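You operate a simulated robot arm through the tools that you are given. There is no shell and no other tool.

You are at the controls of a simulated robot arm. One attempt, no reset.

JOB
Fill the trough, wash the Outlet chute and rack it.
Fine: plug pushed down, cold water, up into the Wash band, valve shut again; swish the chute under water till no dirt shows; it ends on the wire rack; the other chute, the trays and the warm valve stay. Set down upright: what you pick out.

It is judged by the outcome, as a careful person would: the job done as asked, and still so three seconds after it is handed in. It fails if anything else is knocked over, pushed out of place, dropped, spilled or broken.

ROBOT AND FRAMES
A 6-joint arm with a two-finger parallel gripper, fixed in place. Base frame: the origin is at the foot of the arm, x ahead of it, y to its left, z up; the work surface is at about z = 880. Units: mm, rad, N and s.
Its first joint turns from -2.897 to 2.897 rad. Payload 3.43 kg.
The tool frame sits at the grasp point between the pads (the TCP): z along the fingers, y along the line on which they close. The tips reach 34 mm beyond it. The gripper opens to 128 mm. The fingers are 24 mm wide and 12 mm thick; the gripper's body (48 by 130 mm) begins 96 mm behind the TCP.
Orientation is that of the tool frame in the base frame, as [roll, pitch, yaw] about the fixed x, y, z axes, in that order (R = Rz(yaw) Ry(pitch) Rx(roll)). With the fingers straight down and closing along the base's y, the tool's x points along the base's -x, its y along +y and its z along -z.

CONTROLS
- The arm moves only by the tool arm_command. Its argument "commands" is a list of rows, each a list of 2 entries, a list of its own where there are three numbers: the shift along the tool's x, y, z in mm, then the turn, a rotation vector about the tool's x, y, z in rad. In form: [[[tx, ty, tz], [ax, ay, az]], ...]. A call has 1 to 20 rows; each row shifts and turns the commanded pose from where the row before left it, along the tool's axes as they then stand. "fingers" is the finger opening in mm, from 0 to 128, set as the call begins (left out, the last holds). Rows are played at 5 a second. More than 50 mm and 0.15 rad between two rows, or a gripper value outside its range, and nothing of the call is played. Where a pose cannot be reached the arm comes as near as it can. A force on the tool above 60 N (or 10 N above the force at the start of the call, whichever is more), or a blocked arm, ends the call early, and 0.2 s more pass. Each finger travels about 153 mm/s and halts on what it meets, pressing with about 33 N; the grip force reading is that of the motor and also rises with nothing between the fingers. The clock runs only during rows and for 0.2 s after the last one: add rows that do not move to give the fingers time. It gives the time, the measured TCP pose, the force on the tool (base axes), the opening and the grip force at its end, in the units of the frame above (readings bear some noise), with the torque about the TCP (base axes, N m) and any sound that the robot's microphone picked up.
- Cameras (640 x 400 px; columns grow to the right, rows downward): "scene" is fixed at [399.5, 499.4, 1590.2]; the picture's right is [-0.66, -0.75, 0.00], its down [-0.57, 0.50, -0.66] and it looks along [0.49, -0.43, -0.75] (base axes); focal length 310 px, centre (320, 200). "wrist" rides on the gripper at [76, -11, -160] in the tool frame; the picture's right is [0.15, 0.99, 0.00], its down [-0.88, 0.13, -0.46] and it looks along [-0.45, 0.07, 0.89] (tool axes); focal length 234 px, centre (320, 200). There is no depth. A picture from a camera that has moved, and an enlarged one, comes with that camera's place and axes in the base frame and with its lens.
- camera(camera): a new picture of that camera. No time passes.
- zoom(camera, box): a new picture of the part [left, top, right, bottom] of that camera's present view, enlarged. No time passes.
- job_done(): hands the job in; it is judged then, once.

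Places have to be worked out from the pictures, the camera data and where the tool is seen. Open the gripper and draw the arm clear of the work before you hand the job in, unless the task says otherwise.

The tools are called after "Emit:" as name(argument=value, ...) on one line, values as JSON. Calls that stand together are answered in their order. arm_command: Moves the arm, as the interface text tells. Its arguments: {"type":"object","properties":{"commands":{"type":"array","items":{"type":"array"}},"fingers":{"type":"number"}},"required":["commands"]} The other tools are called the same way: camera (camera) takes a picture; zoom (camera, box) takes an enlarged picture of a part of a camera's view; job_done () hands the job in.

At the start:

```text
time_s: 0.0
tcp_pos: [761.3, 4.3, 1142.9]
ee_rot: [3.141, 0.0, -3.138]
force: [0.0, 0.2, -0.9]
wrist_torque: [0.02, 0.02, -0.04]
width: 128.0
finger_force: 0.1
```

scene: 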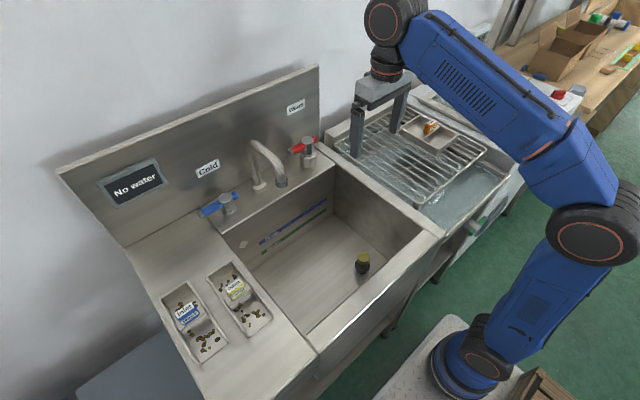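
wrist: 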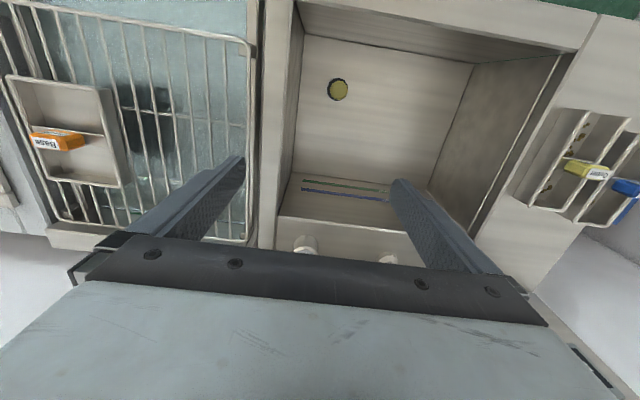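

I'll start by looking closely at the scene: the chutes with their labels, the valves, the plug and the rack.

Emit:
zoom(camera="scene", box=[150, 240, 310, 370])

Emit:
zoom(camera="scene", box=[180, 90, 340, 220])

Emit:
zoom(camera="scene", box=[220, 180, 420, 320])

Emit:
zoom(camera="scene", box=[320, 80, 540, 250])

Emit:
zoom(camera="wrist", box=[480, 80, 640, 260])

Emit:
zoom(camera="wrist", box=[250, 40, 480, 270])

Emit:
zoom(camera="wrist", box=[0, 0, 280, 270])

```text
3.08 times, centred on (230, 305) of scene
camera zoom: at [399.5, 499.4, 1590.2], right [-0.66, -0.75, 0.0], down [-0.57, 0.5, -0.66], along [0.49, -0.43, -0.75], focal length 953 px, centre (597, -123)
```

zoom: 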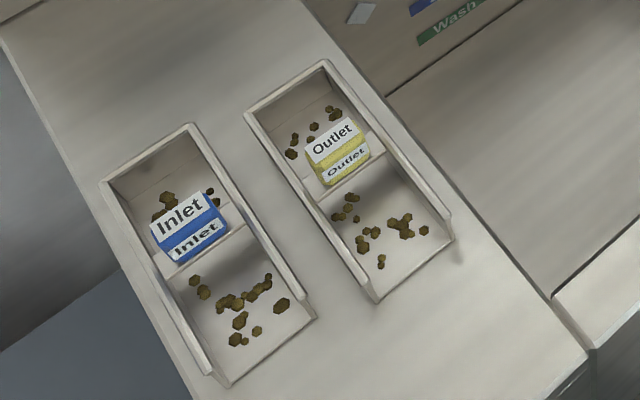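

```text
3.08 times, centred on (260, 155) of scene
camera zoom: at [399.5, 499.4, 1590.2], right [-0.66, -0.75, 0.0], down [-0.57, 0.5, -0.66], along [0.49, -0.43, -0.75], focal length 953 px, centre (505, 338)
```

zoom: 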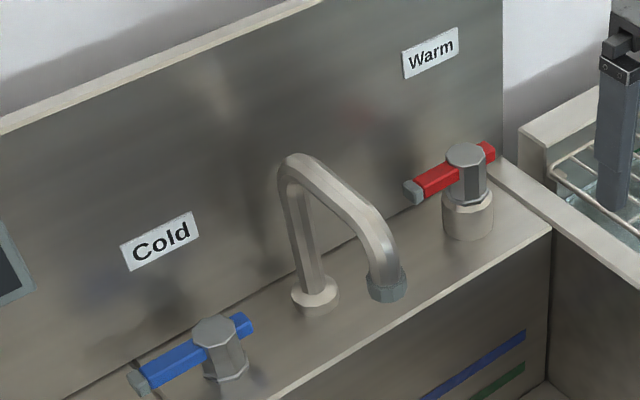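

```text
2.86 times, centred on (320, 250) of scene
camera zoom: at [399.5, 499.4, 1590.2], right [-0.66, -0.75, 0.0], down [-0.57, 0.5, -0.66], along [0.49, -0.43, -0.75], focal length 885 px, centre (320, 57)
```

zoom: 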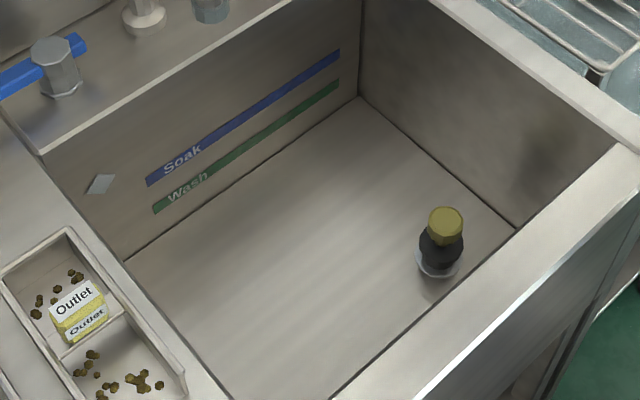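

```text
2.35 times, centred on (430, 165) of scene
camera zoom: at [399.5, 499.4, 1590.2], right [-0.66, -0.75, 0.0], down [-0.57, 0.5, -0.66], along [0.49, -0.43, -0.75], focal length 729 px, centre (61, 282)
```

zoom: 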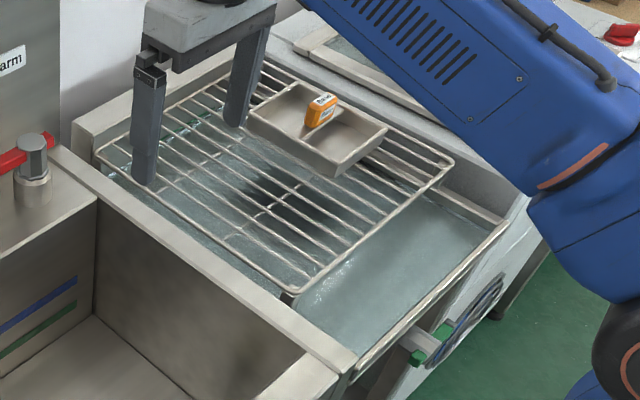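

```text
2.22 times, centred on (560, 170) of wrist
camera zoom: at [685.2, -6.6, 1302.0], right [-0.15, 0.99, 0.0], down [0.88, 0.13, 0.46], along [0.45, 0.07, -0.89], focal length 520 px, centre (-213, 267)
```

zoom: 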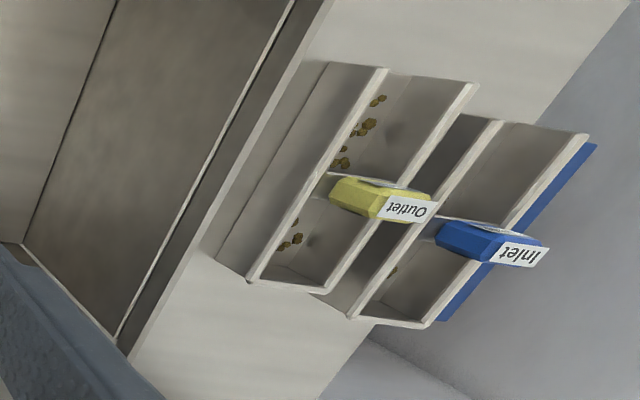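

```text
1.74 times, centred on (365, 155) of wrist
camera zoom: at [685.2, -6.6, 1302.0], right [-0.15, 0.99, 0.0], down [0.88, 0.13, 0.46], along [0.45, 0.07, -0.89], focal length 407 px, centre (242, 278)
```

zoom: 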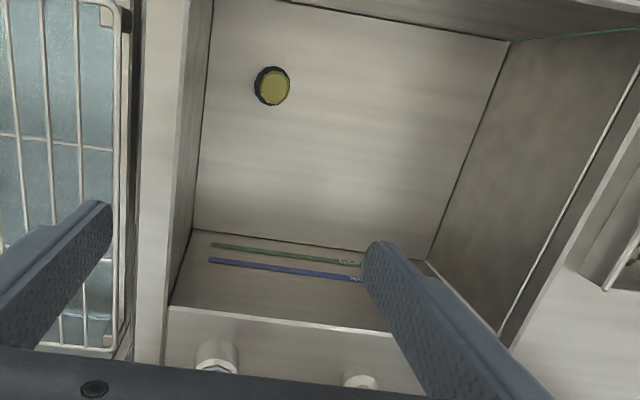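

```text
1.48 times, centred on (140, 135) of wrist
camera zoom: at [685.2, -6.6, 1302.0], right [-0.15, 0.99, 0.0], down [0.88, 0.13, 0.46], along [0.45, 0.07, -0.89], focal length 347 px, centre (587, 296)
```

zoom: 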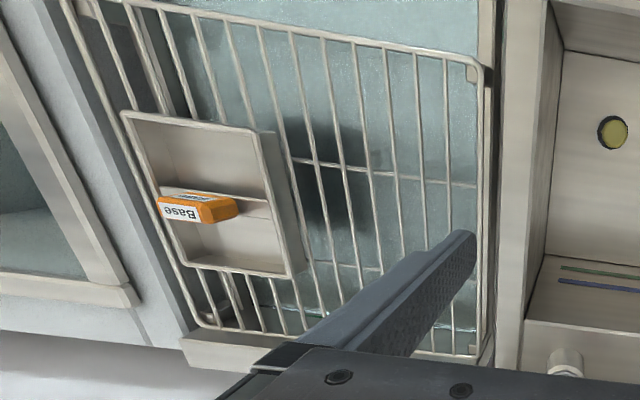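

The scene camera agrees with the known fingertip positions. That gives rough places for the trough floor (z about 612), the plug (about [701, 37, 701]), the Outlet grip (about [749, 439, 941]) and the cold lever (about [1012, 312..394, 922]). I'll zoom further on the valve, the bands and the chute.

Emit:
zoom(camera="scene", box=[180, 160, 276, 220])

Emit:
zoom(camera="scene", box=[240, 190, 352, 260])

Emit:
zoom(camera="scene", box=[200, 255, 296, 345])

Emit:
zoom(camera="scene", box=[330, 240, 394, 280])

Emit:
zoom(camera="scene", box=[80, 140, 176, 210])

```text
6.67 times, centred on (228, 190) of scene
camera zoom: at [399.5, 499.4, 1590.2], right [-0.66, -0.75, 0.0], down [-0.57, 0.5, -0.66], along [0.49, -0.43, -0.75], focal length 2065 px, centre (933, 267)
```

zoom: 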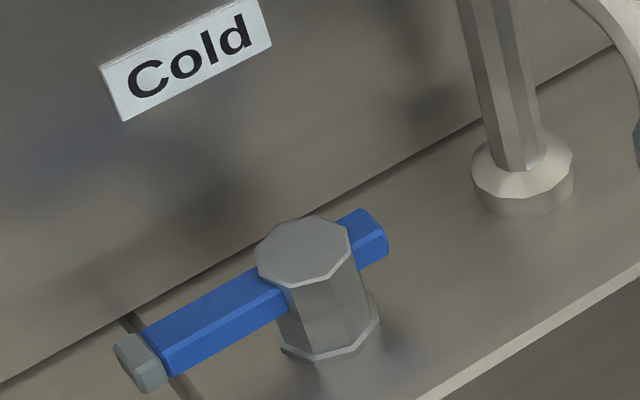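

```text
5.71 times, centred on (296, 225) of scene
camera zoom: at [399.5, 499.4, 1590.2], right [-0.66, -0.75, 0.0], down [-0.57, 0.5, -0.66], along [0.49, -0.43, -0.75], focal length 1770 px, centre (457, 57)
```

zoom: 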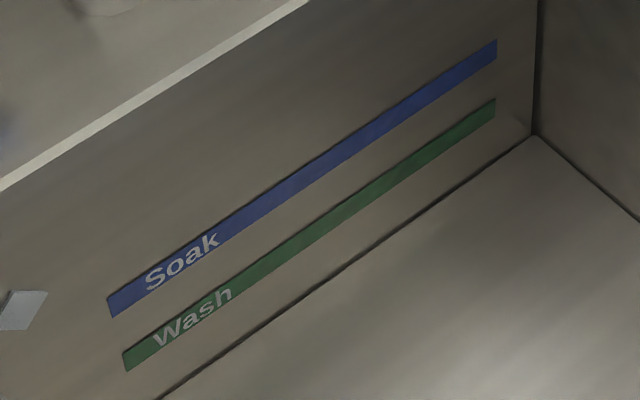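

```text
4.44 times, centred on (248, 300) of scene
camera zoom: at [399.5, 499.4, 1590.2], right [-0.66, -0.75, 0.0], down [-0.57, 0.5, -0.66], along [0.49, -0.43, -0.75], focal length 1377 px, centre (640, -244)
```

zoom: 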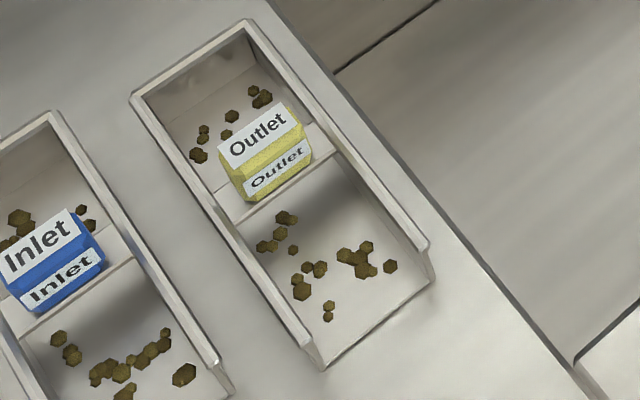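

```text
10.00 times, centred on (362, 260) of scene
camera zoom: at [399.5, 499.4, 1590.2], right [-0.66, -0.75, 0.0], down [-0.57, 0.5, -0.66], along [0.49, -0.43, -0.75], focal length 3098 px, centre (-100, -400)
```

zoom: 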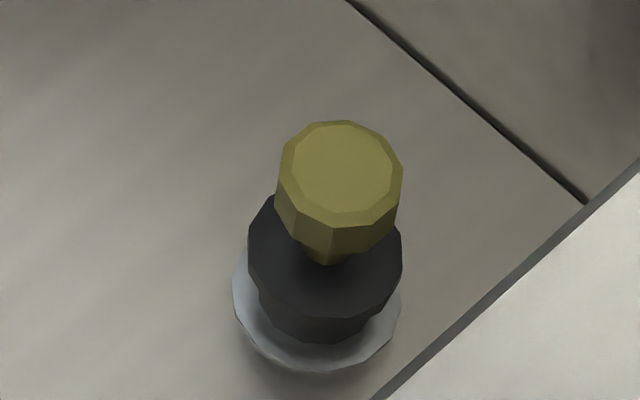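

```text
5.71 times, centred on (128, 175) of scene
camera zoom: at [399.5, 499.4, 1590.2], right [-0.66, -0.75, 0.0], down [-0.57, 0.5, -0.66], along [0.49, -0.43, -0.75], focal length 1770 px, centre (1417, 343)
```

zoom: 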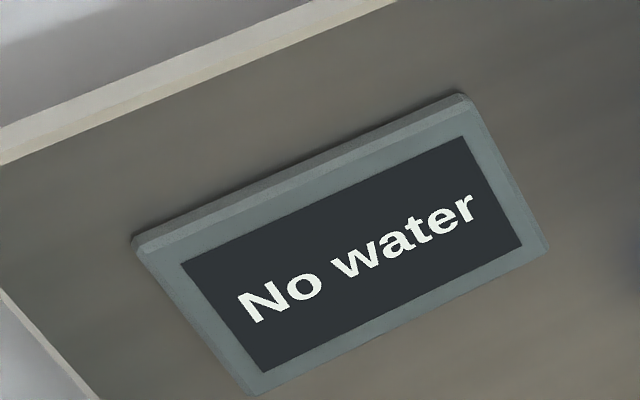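

The plug cap is about 40 mm wide, near [699, 41, 705], and the floor is near 612. I'll close the fingers and move above the plug, staying over the trough, then check with the wrist camera.

Emit:
arm_command(commands=[[[15.5, 9, 35], [0, 0, 0]], [[15.5, 9, 35], [0, 0, 0]], [[15.5, 9, 35], [0, 0, 0]], [[15.5, 9, 35], [0, 0, 0]], [[0, 0, 0], [0, 0, 0]]], fingers=0)

Emit:
camera(camera="wrist")

Emit:
camera(camera="scene")

```text
time_s: 1.2
tcp_pos: [700.4, 41.5, 1000.2]
ee_rot: [-3.141, -0.001, -3.141]
force: [-0.6, -0.8, 0.0]
wrist_torque: [-0.01, 0.02, 0.02]
width: 0.0
finger_force: 32.3
```

```text
taken
camera wrist: at [624.7, 30.5, 1160.2], right [-0.15, 0.99, 0.0], down [0.88, 0.13, 0.46], along [0.45, 0.07, -0.89], focal length 234 px, centre (320, 200)
```

wrist: 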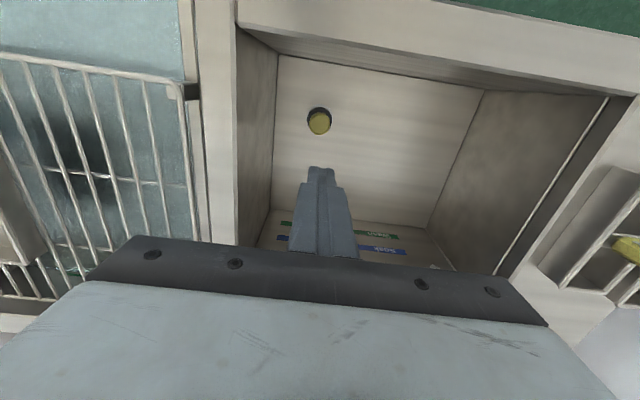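

```text
taken
```

scene: 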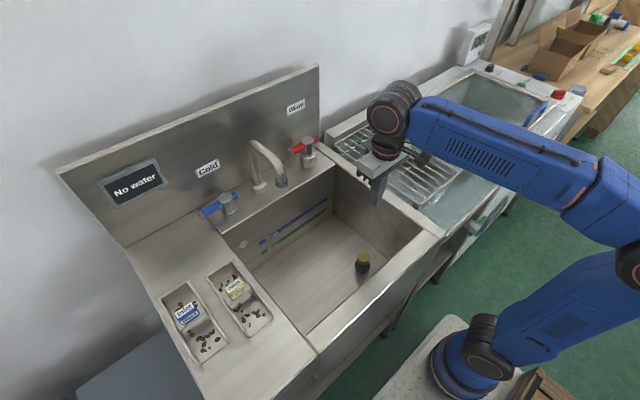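

The wrist view puts the cap at about [696, 40]. I'll go straight down to about 30 mm above it and look again.

Emit:
arm_command(commands=[[[1, 0, 38], [0, 0, 0]], [[1, 0, 38], [0, 0, 0]], [[1, 0, 38], [0, 0, 0]], [[1, 0, 38], [0, 0, 0]], [[0, 0, 38], [0, 0, 0]], [[0, 0, 38], [0, 0, 0]], [[0, 0, 0], [0, 0, 0]]], fingers=0)

Emit:
camera(camera="wrist")

Emit:
zoom(camera="scene", box=[300, 150, 460, 290])

```text
time_s: 2.8
tcp_pos: [694.1, 39.9, 773.1]
ee_rot: [-3.141, 0.0, 3.141]
force: [-0.2, -0.4, -0.4]
wrist_torque: [-0.05, 0.0, 0.01]
width: 0.2
finger_force: 32.7
```

```text
taken
camera wrist: at [619.1, 30.3, 932.9], right [-0.15, 0.99, 0.0], down [0.88, 0.13, 0.46], along [0.45, 0.07, -0.89], focal length 234 px, centre (320, 200)
```

wrist: 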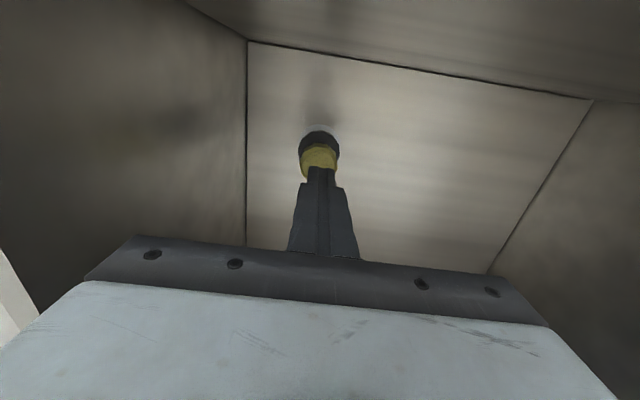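

```text
2.86 times, centred on (380, 220) of scene
camera zoom: at [399.5, 499.4, 1590.2], right [-0.66, -0.75, 0.0], down [-0.57, 0.5, -0.66], along [0.49, -0.43, -0.75], focal length 885 px, centre (149, 143)
```

zoom: 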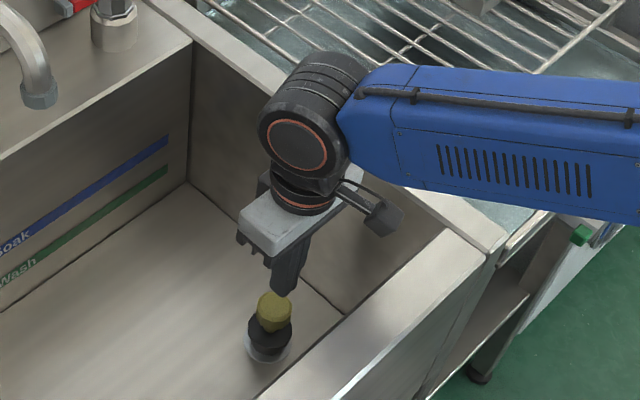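

The tip is right over the cap. I'll take a full scene view to judge forearm clearance before pressing.

Emit:
camera(camera="scene")

Emit:
zoom(camera="wrist", box=[270, 100, 370, 200])

```text
taken
```

scene: 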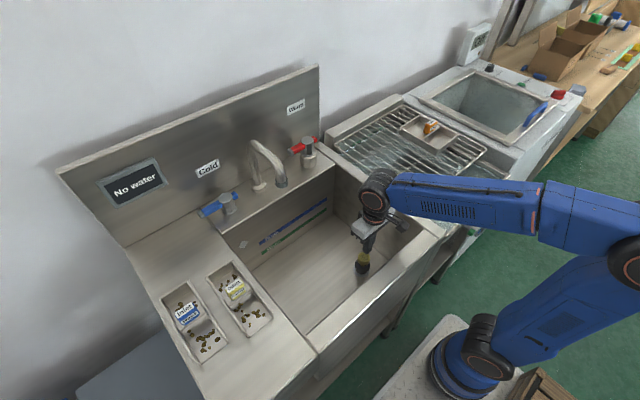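

```text
4.00 times, centred on (320, 150) of wrist
camera zoom: at [619.1, 30.3, 932.9], right [-0.15, 0.99, 0.0], down [0.88, 0.13, 0.46], along [0.45, 0.07, -0.89], focal length 937 px, centre (320, 400)
```

zoom: 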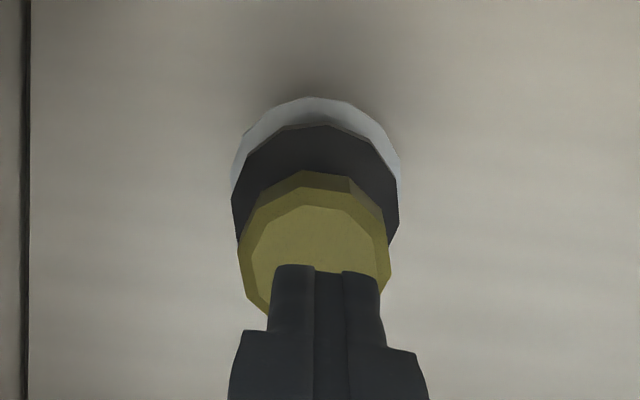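

The cap centre works out at about [692, 41], right under the closed tips at [694, 40]. I'll lower in small steps and let the force reading show contact and travel.

Emit:
arm_command(commands=[[[1, 0, 10], [0, 0, 0]], [[1, 0, 8], [0, 0, 0]], [[0, 0, 5], [0, 0, 0]], [[0, 0, 5], [0, 0, 0]], [[0, 0, 5], [0, 0, 0]], [[0, 0, 3], [0, 0, 0]], [[0, 0, 3], [0, 0, 0]], [[0, 0, 3], [0, 0, 0]]], fingers=0)

Emit:
zoom(camera="scene", box=[320, 200, 416, 290])

```text
time_s: 4.6
tcp_pos: [691.5, 40.4, 731.6]
ee_rot: [-3.141, -0.001, 3.14]
force: [0.0, -1.0, 1.1]
wrist_torque: [-0.02, 0.0, 0.0]
width: 0.0
finger_force: 33.0
```

```text
4.44 times, centred on (368, 245) of scene
camera zoom: at [399.5, 499.4, 1590.2], right [-0.66, -0.75, 0.0], down [-0.57, 0.5, -0.66], along [0.49, -0.43, -0.75], focal length 1377 px, centre (107, 0)
```

zoom: 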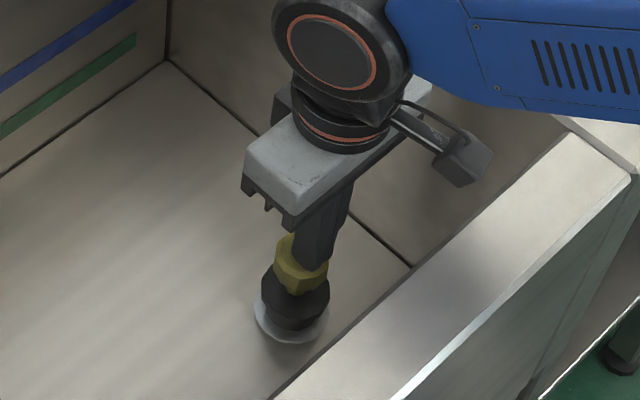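

There's no contact yet, with the tips at about z 698. I'll continue down in 3 mm steps.

Emit:
arm_command(commands=[[[0, 0, 3], [0, 0, 0]], [[0, 0, 3], [0, 0, 0]], [[0, 0, 3], [0, 0, 0]], [[0, 0, 3], [0, 0, 0]], [[0, 0, 3], [0, 0, 0]], [[0, 0, 3], [0, 0, 0]], [[0, 0, 3], [0, 0, 0]], [[0, 0, 3], [0, 0, 0]]], fingers=0)

Emit:
zoom(camera="scene", box=[320, 200, 416, 290])

```text
time_s: 6.4
tcp_pos: [692.0, 41.6, 708.1]
ee_rot: [-3.141, 0.001, 3.141]
force: [0.6, -0.5, 0.1]
wrist_torque: [0.03, 0.01, -0.02]
width: 0.0
finger_force: 32.7
```

```text
4.44 times, centred on (368, 245) of scene
camera zoom: at [399.5, 499.4, 1590.2], right [-0.66, -0.75, 0.0], down [-0.57, 0.5, -0.66], along [0.49, -0.43, -0.75], focal length 1377 px, centre (107, 0)
```

zoom: 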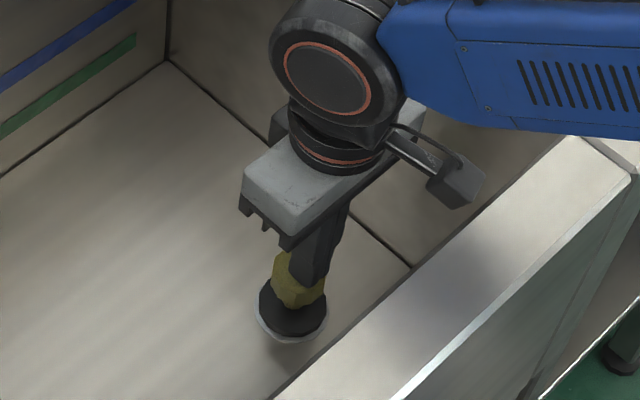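

The black stopper now looks lower in its ring. I'll check from the wrist before pressing on.

Emit:
zoom(camera="wrist", box=[240, 90, 400, 200])

Emit:
arm_command(commands=[[[0, 0, 3], [0, 0, 0]], [[0, 0, 3], [0, 0, 0]], [[0, 0, 3], [0, 0, 0]], [[0, 0, 3], [0, 0, 0]], [[0, 0, 0], [0, 0, 0]]], fingers=0)

Emit:
zoom(camera="scene", box=[320, 200, 416, 290])

Emit:
zoom(camera="wrist", box=[240, 90, 400, 200])

```text
3.64 times, centred on (320, 145) of wrist
camera zoom: at [616.7, 29.6, 868.0], right [-0.15, 0.99, 0.0], down [0.88, 0.13, 0.46], along [0.45, 0.07, -0.89], focal length 852 px, centre (320, 400)
```

zoom: 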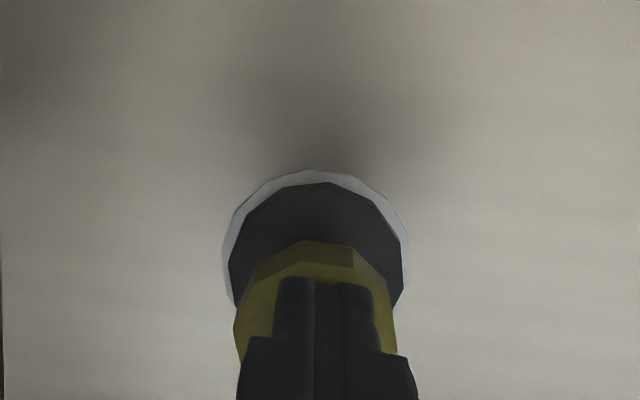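

```text
time_s: 7.0
tcp_pos: [693.5, 40.6, 707.7]
ee_rot: [3.14, 0.007, -3.141]
force: [-15.7, 0.3, 30.6]
wrist_torque: [0.01, 0.91, 0.01]
width: 0.0
finger_force: 32.4
stopped in row 3: the force on the tool passed its limit at 67 N (the readings are from after the stop); the commanded pose is now the measured one
```

```text
4.44 times, centred on (368, 245) of scene
camera zoom: at [399.5, 499.4, 1590.2], right [-0.66, -0.75, 0.0], down [-0.57, 0.5, -0.66], along [0.49, -0.43, -0.75], focal length 1377 px, centre (107, 0)
```

zoom: 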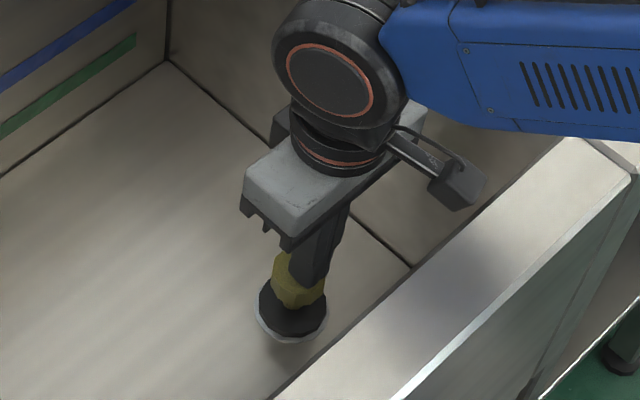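

```text
3.64 times, centred on (320, 145) of wrist
camera zoom: at [615.7, 29.2, 866.6], right [-0.15, 0.99, 0.0], down [0.88, 0.13, 0.46], along [0.46, 0.07, -0.89], focal length 852 px, centre (320, 400)
```

zoom: 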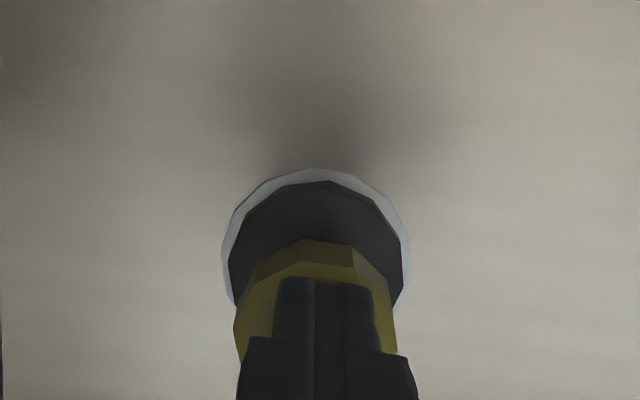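

The plug dropped about 23 mm, with the cap top now near z 674, then came hard up against its seat at 67 N, so it's down. I'll lift straight out, swing toward the cold valve, and tilt the fingers forward to extend the reach.

Emit:
arm_command(commands=[[[0, 0, -20], [0, 0, 0]], [[0, 0, -48], [0, 0, 0]], [[0, 0, -48], [0, 0, 0]], [[0, 0, -48], [0, 0, 0]], [[0, 0, -48], [0, 0, 0]], [[0, 0, -48], [0, 0, 0]], [[0, 0, -48], [0, 0, 0]], [[0, 0, -40], [0, 0, 0]], [[-9, 43, 0], [0, 0, 0]], [[-9, 43, 0], [0, 0, 0]], [[-9, 43, 0], [0, 0, 0]], [[-9, 43, 0], [0, 0, 0]], [[-9, 43, 0], [0, 0, 0]], [[-9, 43, 0], [0, 0, 0]], [[0, 0, 0], [0, -0.14, 0]], [[0, 0, 0], [0, -0.14, 0]], [[0, 0, 0], [0, -0.14, 0]], [[0, 0, 0], [0, -0.14, 0]], [[0, 0, 0], [0, -0.14, 0]], [[0, 0, 0], [0, 0, 0]]], fingers=0)

Emit:
camera(camera="scene")

Emit:
camera(camera="wrist")

Emit:
zoom(camera="scene", box=[320, 220, 416, 290])

```text
time_s: 11.2
tcp_pos: [746.2, 297.3, 1054.4]
ee_rot: [3.138, 0.708, 3.141]
force: [-0.1, 0.0, 0.7]
wrist_torque: [0.0, -0.01, 0.02]
width: 0.0
finger_force: 32.9
```

```text
taken
```

scene: 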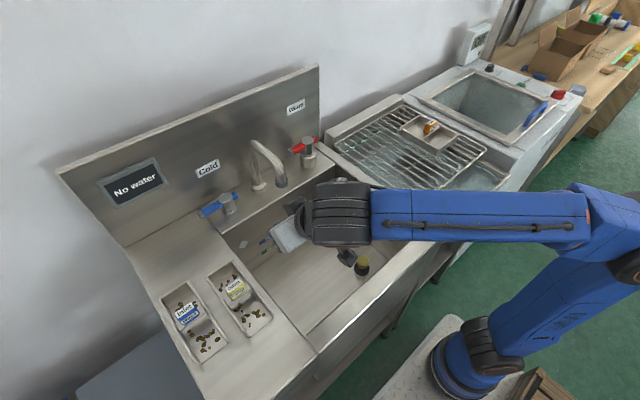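

```text
taken
camera wrist: at [584.4, 287.2, 1126.7], right [-0.11, 0.99, -0.09], down [0.37, 0.13, 0.92], along [0.92, 0.07, -0.38], focal length 234 px, centre (320, 200)
```

wrist: 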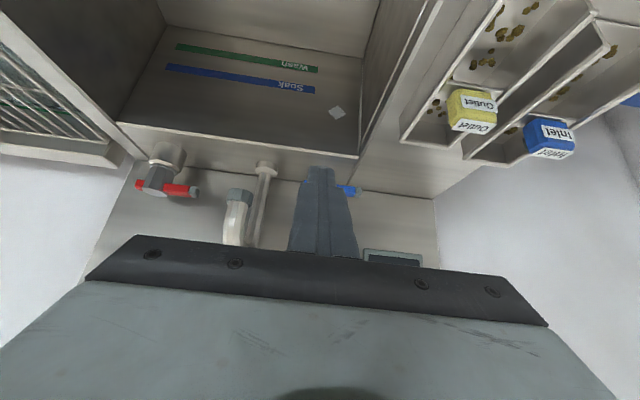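

```text
5.71 times, centred on (368, 255) of scene
camera zoom: at [399.5, 499.4, 1590.2], right [-0.66, -0.75, 0.0], down [-0.57, 0.5, -0.66], along [0.49, -0.43, -0.75], focal length 1770 px, centre (46, -114)
```

zoom: 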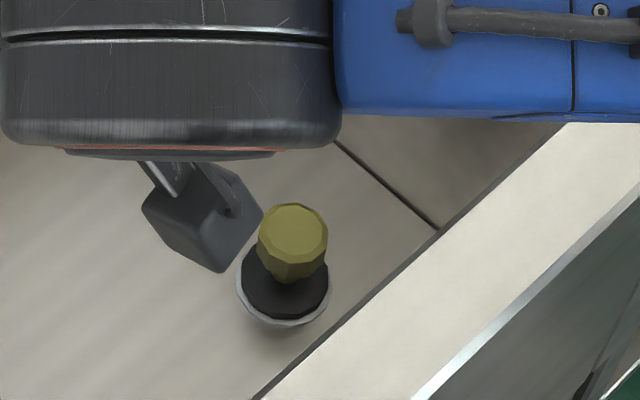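

The plug sits flush in its ring. I'll zoom the wrist view to refine the lever's position and the gap to the wall.

Emit:
zoom(camera="wrist", box=[100, 120, 260, 220])

Emit:
zoom(camera="wrist", box=[280, 130, 440, 270])

```text
4.00 times, centred on (180, 170) of wrist
camera zoom: at [584.4, 287.2, 1126.7], right [-0.11, 0.99, -0.09], down [0.37, 0.13, 0.92], along [0.92, 0.07, -0.38], focal length 937 px, centre (880, 320)
```

zoom: 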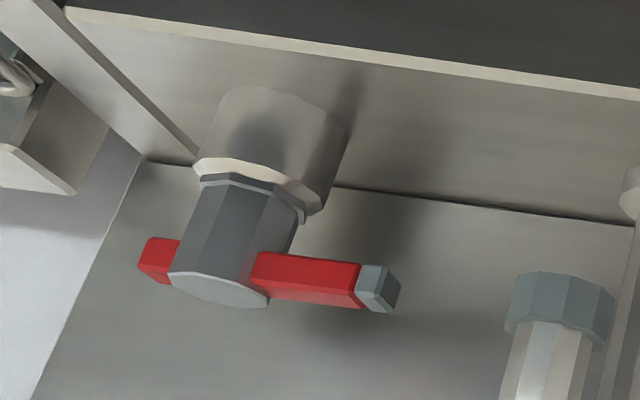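

```text
2.86 times, centred on (360, 200) of wrist
camera zoom: at [584.4, 287.2, 1126.7], right [-0.11, 0.99, -0.09], down [0.37, 0.13, 0.92], along [0.92, 0.07, -0.38], focal length 669 px, centre (206, 200)
```

zoom: 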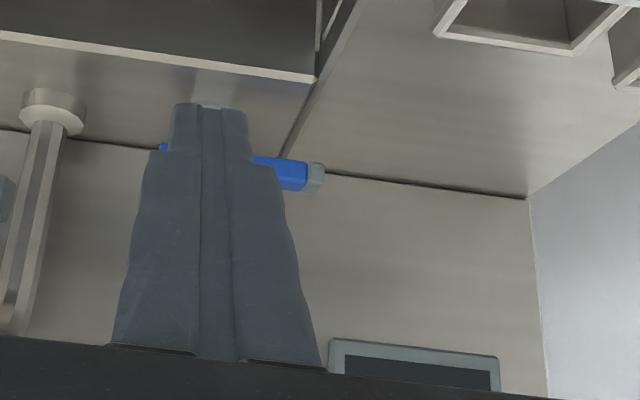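

The lever tip is at about [1019, 400, 918], with the hub at y 313 and the wall at x 1083. I'll move sideways, then forward above the gap between lever and wall, and stop high to check.

Emit:
arm_command(commands=[[[0, 35, 0], [0, 0, 0]], [[0, 34, 0], [0, 0, 0]], [[-27.3, 0, 31.7], [0, 0, 0]], [[-27.3, 0, 31.7], [0, 0, 0]], [[-27.3, 0, 31.7], [0, 0, 0]], [[-27.3, 0, 31.7], [0, 0, 0]], [[-27.3, 0, 31.7], [0, 0, 0]], [[-27.3, 0, 31.7], [0, 0, 0]], [[-27.3, 0, 31.7], [0, 0, 0]], [[0, 0, 0], [0, 0, 0]]], fingers=0)

Emit:
camera(camera="scene")

Emit:
zoom(camera="scene", box=[160, 120, 320, 240])

Emit:
camera(camera="wrist")

```text
time_s: 13.4
tcp_pos: [1036.6, 369.5, 1009.9]
ee_rot: [3.14, 0.706, -3.14]
force: [-0.1, 0.5, 0.5]
wrist_torque: [0.01, 0.0, 0.05]
width: 0.0
finger_force: 33.1
```

```text
taken
```

scene: 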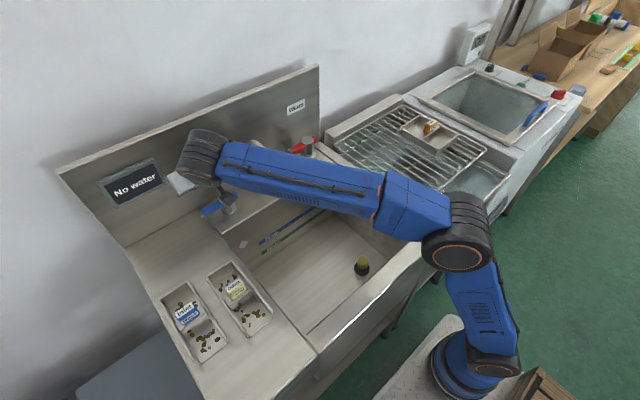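

```text
3.33 times, centred on (240, 180) of scene
camera zoom: at [399.5, 499.4, 1590.2], right [-0.66, -0.75, 0.0], down [-0.57, 0.5, -0.66], along [0.49, -0.43, -0.75], focal length 1033 px, centre (587, 267)
```

zoom: 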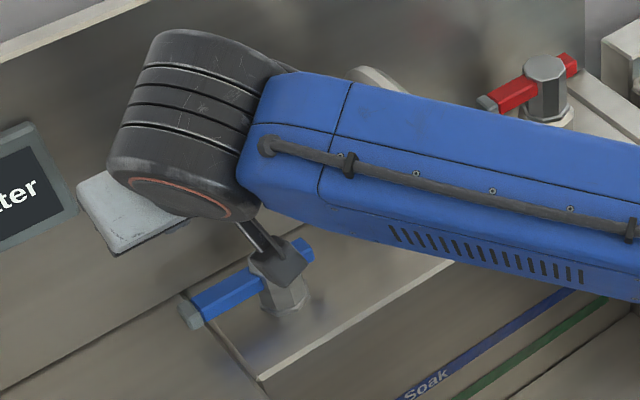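

```text
taken
camera wrist: at [875.7, 358.3, 1081.8], right [-0.11, 0.99, -0.09], down [0.38, 0.13, 0.92], along [0.92, 0.07, -0.39], focal length 234 px, centre (320, 200)
```

wrist: 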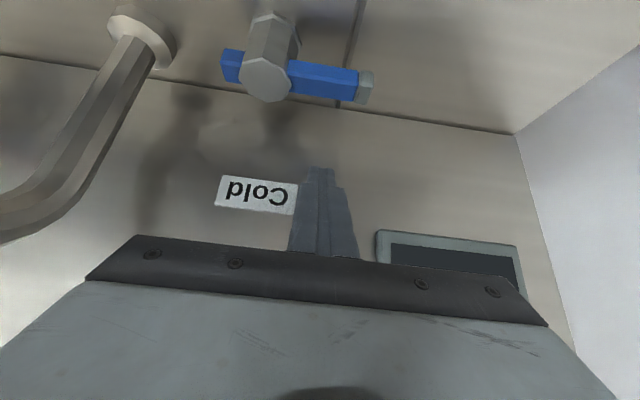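

From here the wrist camera gives the lever axis as x≈1015–1019 and the wall as x≈1075–1083. The tips, at x≈1058, are above the gap behind the lever at y≈369. I'll descend straight down about 66 mm in small steps.

Emit:
arm_command(commands=[[[7.8, 0, 7.7], [0, 0, 0]], [[7.8, 0, 7.7], [0, 0, 0]], [[7.15, 0, 8.36], [0, 0, 0]], [[7.15, 0, 8.36], [0, 0, 0]], [[0, 0, 0], [0, 0, 0]]], fingers=0)

Emit:
camera(camera="wrist")

Emit:
zoom(camera="scene", box=[160, 120, 320, 240])

```text
time_s: 14.6
tcp_pos: [1032.4, 368.6, 964.5]
ee_rot: [3.14, 0.706, 3.141]
force: [0.2, -0.6, -0.6]
wrist_torque: [0.03, -0.01, -0.04]
width: 0.0
finger_force: 32.8
```

```text
taken
camera wrist: at [872.6, 356.8, 1036.9], right [-0.11, 0.99, -0.09], down [0.38, 0.13, 0.92], along [0.92, 0.07, -0.39], focal length 234 px, centre (320, 200)
```

wrist: 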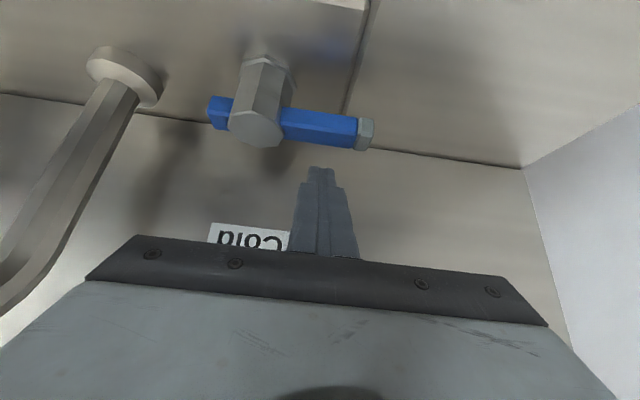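

```text
3.33 times, centred on (240, 180) of scene
camera zoom: at [399.5, 499.4, 1590.2], right [-0.66, -0.75, 0.0], down [-0.57, 0.5, -0.66], along [0.49, -0.43, -0.75], focal length 1033 px, centre (587, 267)
```

zoom: 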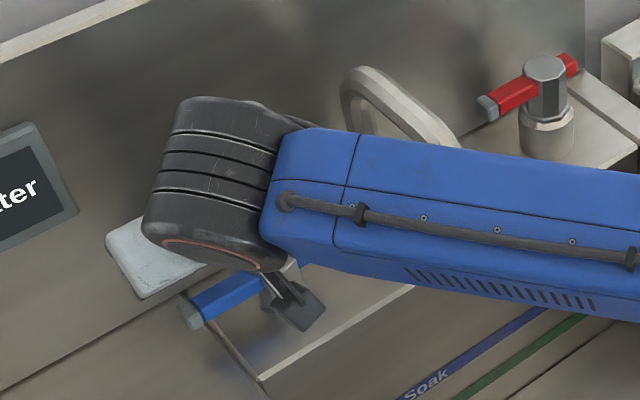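

The tip is at about [1054, 369, 939] and clear behind the lever. I'll go down 22 mm more so it overlaps the lever's rear face.

Emit:
arm_command(commands=[[[4.9, 0, 5.7], [0, 0, 0]], [[4.9, 0, 5.7], [0, 0, 0]], [[4.7, 0, 5.5], [0, 0, 0]], [[0, 0, 0], [0, 0, 0]]], fingers=0)

Emit:
zoom(camera="wrist", box=[180, 70, 420, 220])

Emit:
zoom(camera="scene", box=[160, 120, 320, 240])

```text
time_s: 15.6
tcp_pos: [1032.6, 367.9, 942.1]
ee_rot: [3.14, 0.706, 3.14]
force: [-1.1, 0.1, -0.1]
wrist_torque: [0.03, -0.01, -0.02]
width: 0.1
finger_force: 33.0
```

```text
2.67 times, centred on (300, 145) of wrist
camera zoom: at [872.3, 355.9, 1015.1], right [-0.11, 0.99, -0.09], down [0.38, 0.13, 0.92], along [0.92, 0.07, -0.39], focal length 624 px, centre (373, 347)
```

zoom: 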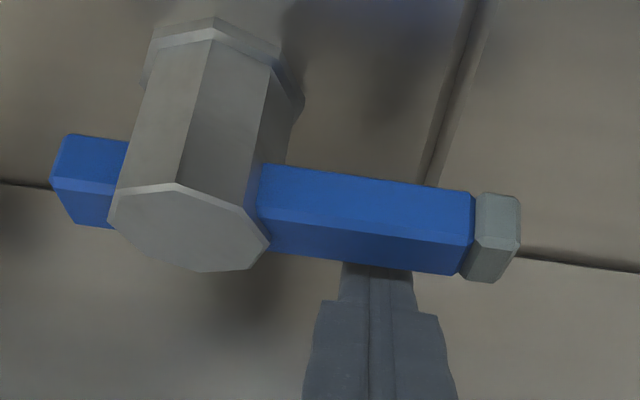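

```text
3.33 times, centred on (240, 180) of scene
camera zoom: at [399.5, 499.4, 1590.2], right [-0.66, -0.75, 0.0], down [-0.57, 0.5, -0.66], along [0.49, -0.43, -0.75], focal length 1033 px, centre (587, 267)
```

zoom: 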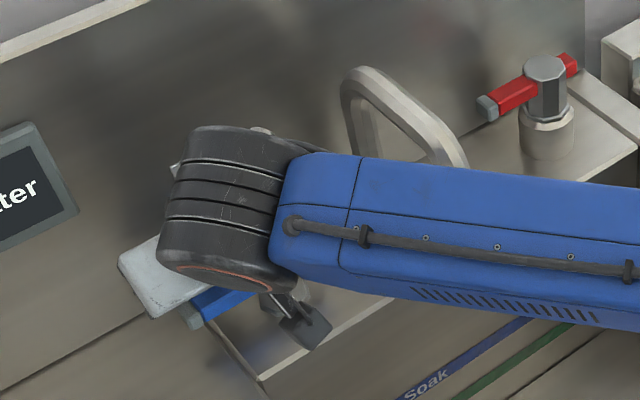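

The fingertip is now hidden behind the lever, between it and the wall. I'll pull it toward the robot in 5 mm steps and see whether the lever turns.

Emit:
arm_command(commands=[[[3.8, 0, -3.25], [0, 0, 0]], [[3.8, 0, -3.25], [0, 0, 0]], [[3.8, 0, -3.25], [0, 0, 0]], [[3.8, 0, -3.25], [0, 0, 0]], [[3.8, 0, -3.25], [0, 0, 0]]], fingers=0)

Emit:
zoom(camera="wrist", box=[180, 70, 420, 220])

Emit:
camera(camera="scene")

```text
time_s: 16.8
tcp_pos: [1009.3, 366.6, 941.2]
ee_rot: [3.141, 0.705, 3.139]
force: [0.5, 0.1, 3.6]
wrist_torque: [-0.03, 0.01, 0.02]
width: 0.0
finger_force: 32.7
```

```text
2.67 times, centred on (300, 145) of wrist
camera zoom: at [847.1, 355.7, 1014.8], right [-0.11, 0.99, -0.09], down [0.38, 0.13, 0.92], along [0.92, 0.07, -0.39], focal length 624 px, centre (373, 347)
```

zoom: 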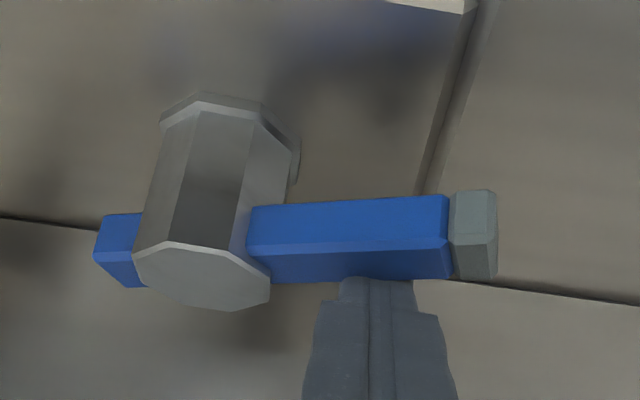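

```text
taken
```

scene: 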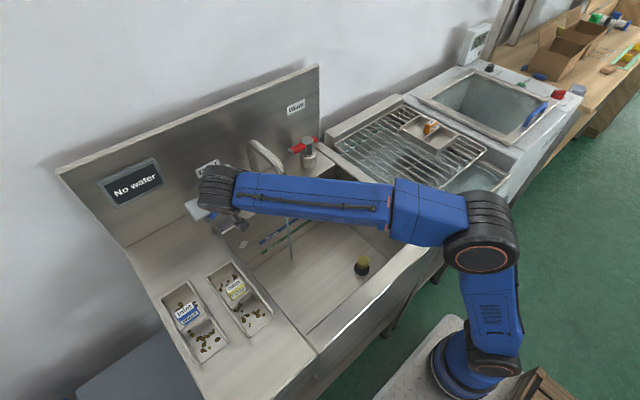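

The lever is turning toward the robot, about 20° so far, and a thin stream is running from the spout. I'll pull on to about 45°.

Emit:
arm_command(commands=[[[3.8, 0, -3.25], [0, 0, 0]], [[3.8, 0, -3.25], [0, 0, 0]], [[3.8, 0, -3.25], [0, 0, 0]], [[3.8, 0, -3.25], [0, 0, 0]], [[3.8, 0, -3.25], [0, 0, 0]], [[3.8, 0, -3.25], [0, 0, 0]]], fingers=0)

Emit:
zoom(camera="wrist", box=[180, 70, 420, 220])

Emit:
camera(camera="scene")

```text
time_s: 18.2
tcp_pos: [977.1, 366.5, 941.8]
ee_rot: [3.141, 0.706, 3.141]
force: [-0.3, 0.2, 0.8]
wrist_torque: [0.0, 0.02, 0.0]
width: 0.2
finger_force: 32.7
```

```text
2.67 times, centred on (300, 145) of wrist
camera zoom: at [817.1, 355.6, 1015.5], right [-0.11, 0.99, -0.09], down [0.38, 0.13, 0.92], along [0.92, 0.07, -0.39], focal length 624 px, centre (373, 347)
```

zoom: 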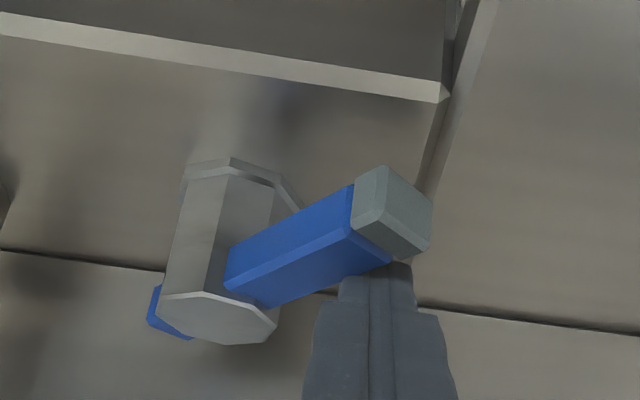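

```text
taken
```

scene: 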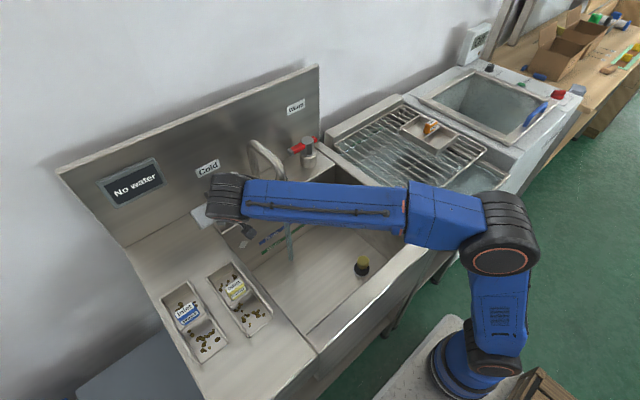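

The lever is at about 51° and the water is flowing. I'll lift off and move round to the front side of the lever so I'm ready to push it shut, then check the fill rate.

Emit:
arm_command(commands=[[[-29.3, 0, -34.2], [0, 0, 0]], [[20.5, -22, -17.6], [0, 0, 0]], [[20.5, -22, -17.6], [0, 0, 0]], [[16.9, 0, 19.8], [0, 0, 0]], [[16.9, 0, 19.8], [0, 0, 0]], [[0, 0, 0], [0, 0, 0]]], fingers=0)

Emit:
camera(camera="wrist")

Emit:
camera(camera="scene")

Emit:
zoom(camera="scene", box=[220, 190, 420, 320])

```text
time_s: 19.6
tcp_pos: [925.6, 323.7, 937.6]
ee_rot: [3.14, 0.704, 3.141]
force: [-0.4, 0.9, 0.4]
wrist_torque: [0.0, 0.01, -0.01]
width: 0.0
finger_force: 33.5
```

```text
taken
camera wrist: at [763.9, 312.8, 1009.7], right [-0.11, 0.99, -0.09], down [0.38, 0.13, 0.92], along [0.92, 0.07, -0.39], focal length 234 px, centre (320, 200)
```

wrist: 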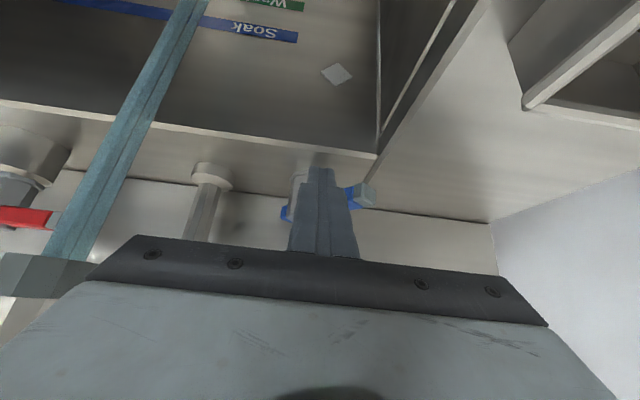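

```text
taken
```

scene: 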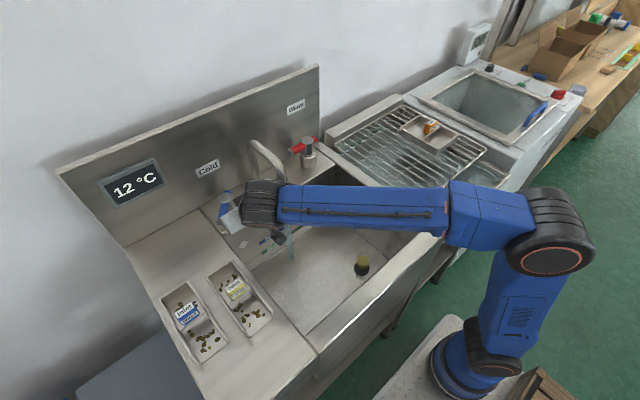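

```text
3.08 times, centred on (320, 255) of scene
camera zoom: at [399.5, 499.4, 1590.2], right [-0.66, -0.75, 0.0], down [-0.57, 0.5, -0.66], along [0.49, -0.43, -0.75], focal length 953 px, centre (320, 31)
```

zoom: 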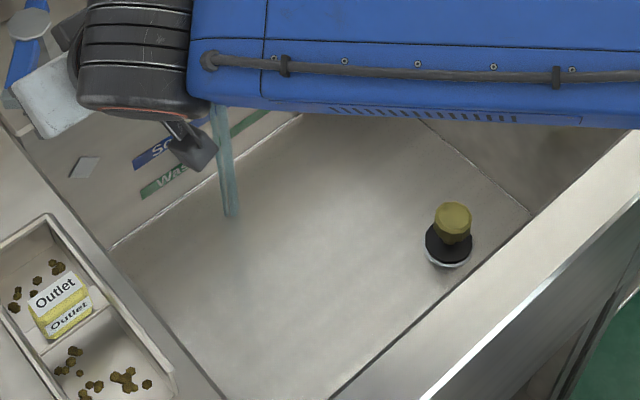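

The display now reads 12 °C and a shallow film of water is building. The finger is placed in front of the lever, so I'll hold 3 s and measure the rise.

Emit:
arm_command(commands=[[[0, 0, 0], [0, 0, 0]], [[0, 0, 0], [0, 0, 0]], [[0, 0, 0], [0, 0, 0]], [[0, 0, 0], [0, 0, 0]], [[0, 0, 0], [0, 0, 0]], [[0, 0, 0], [0, 0, 0]], [[0, 0, 0], [0, 0, 0]], [[0, 0, 0], [0, 0, 0]], [[0, 0, 0], [0, 0, 0]], [[0, 0, 0], [0, 0, 0]], [[0, 0, 0], [0, 0, 0]], [[0, 0, 0], [0, 0, 0]], [[0, 0, 0], [0, 0, 0]], [[0, 0, 0], [0, 0, 0]]], fingers=0)

Emit:
zoom(camera="scene", box=[220, 190, 420, 320])

Emit:
zoom(camera="wrist", box=[160, 0, 400, 150])

```text
time_s: 22.6
tcp_pos: [925.5, 324.5, 937.0]
ee_rot: [3.139, 0.706, -3.141]
force: [0.0, -0.3, -1.0]
wrist_torque: [-0.04, -0.02, -0.01]
width: 0.0
finger_force: 33.1
```

```text
3.08 times, centred on (320, 255) of scene
camera zoom: at [399.5, 499.4, 1590.2], right [-0.66, -0.75, 0.0], down [-0.57, 0.5, -0.66], along [0.49, -0.43, -0.75], focal length 953 px, centre (320, 31)
```

zoom: 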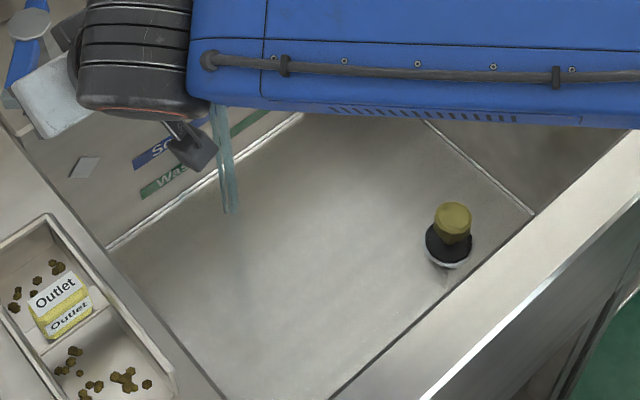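

```text
2.67 times, centred on (280, 75) of wrist
camera zoom: at [764.0, 313.0, 1009.8], right [-0.11, 0.99, -0.09], down [0.38, 0.13, 0.92], along [0.92, 0.07, -0.39], focal length 624 px, centre (427, 533)
```

zoom: 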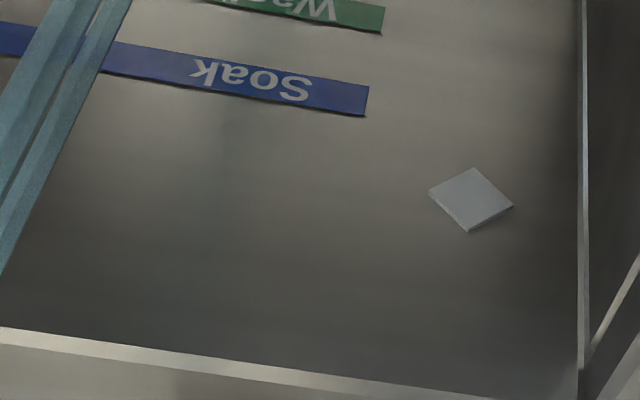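

The level has risen roughly 9 mm in about 6 s, which is slow and easy to control. I'll keep the arm still and let it fill, checking as I go.

Emit:
arm_command(commands=[[[0, 0, 0], [0, 0, 0]], [[0, 0, 0], [0, 0, 0]], [[0, 0, 0], [0, 0, 0]], [[0, 0, 0], [0, 0, 0]], [[0, 0, 0], [0, 0, 0]], [[0, 0, 0], [0, 0, 0]], [[0, 0, 0], [0, 0, 0]], [[0, 0, 0], [0, 0, 0]], [[0, 0, 0], [0, 0, 0]], [[0, 0, 0], [0, 0, 0]], [[0, 0, 0], [0, 0, 0]], [[0, 0, 0], [0, 0, 0]], [[0, 0, 0], [0, 0, 0]], [[0, 0, 0], [0, 0, 0]], [[0, 0, 0], [0, 0, 0]], [[0, 0, 0], [0, 0, 0]], [[0, 0, 0], [0, 0, 0]], [[0, 0, 0], [0, 0, 0]], [[0, 0, 0], [0, 0, 0]], [[0, 0, 0], [0, 0, 0]]], fingers=0)

Emit:
zoom(camera="scene", box=[220, 190, 420, 320])

Emit:
zoom(camera="scene", box=[240, 220, 304, 260])

```text
time_s: 26.8
tcp_pos: [924.4, 324.1, 937.7]
ee_rot: [3.139, 0.705, -3.14]
force: [-0.1, 0.0, 0.4]
wrist_torque: [-0.04, 0.02, 0.0]
width: 0.0
finger_force: 32.7
```

```text
3.08 times, centred on (320, 255) of scene
camera zoom: at [399.5, 499.4, 1590.2], right [-0.66, -0.75, 0.0], down [-0.57, 0.5, -0.66], along [0.49, -0.43, -0.75], focal length 953 px, centre (320, 31)
```

zoom: 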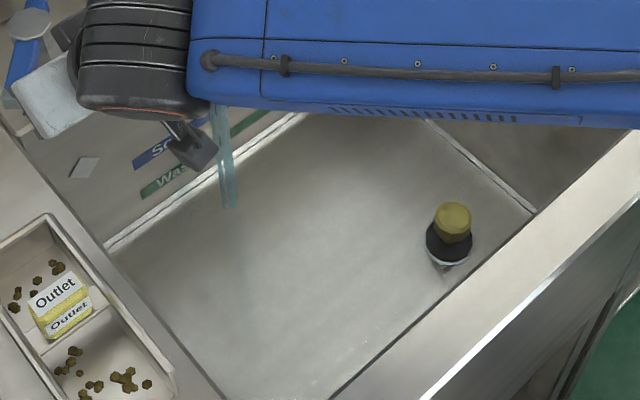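

```text
10.00 times, centred on (272, 240) of scene
camera zoom: at [399.5, 499.4, 1590.2], right [-0.66, -0.75, 0.0], down [-0.57, 0.5, -0.66], along [0.49, -0.43, -0.75], focal length 3098 px, centre (800, -200)
```

zoom: 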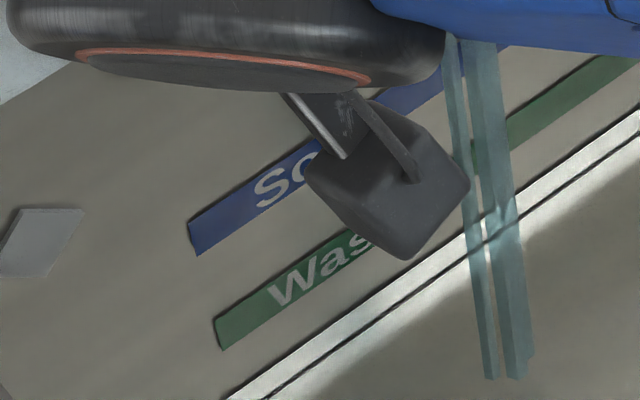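

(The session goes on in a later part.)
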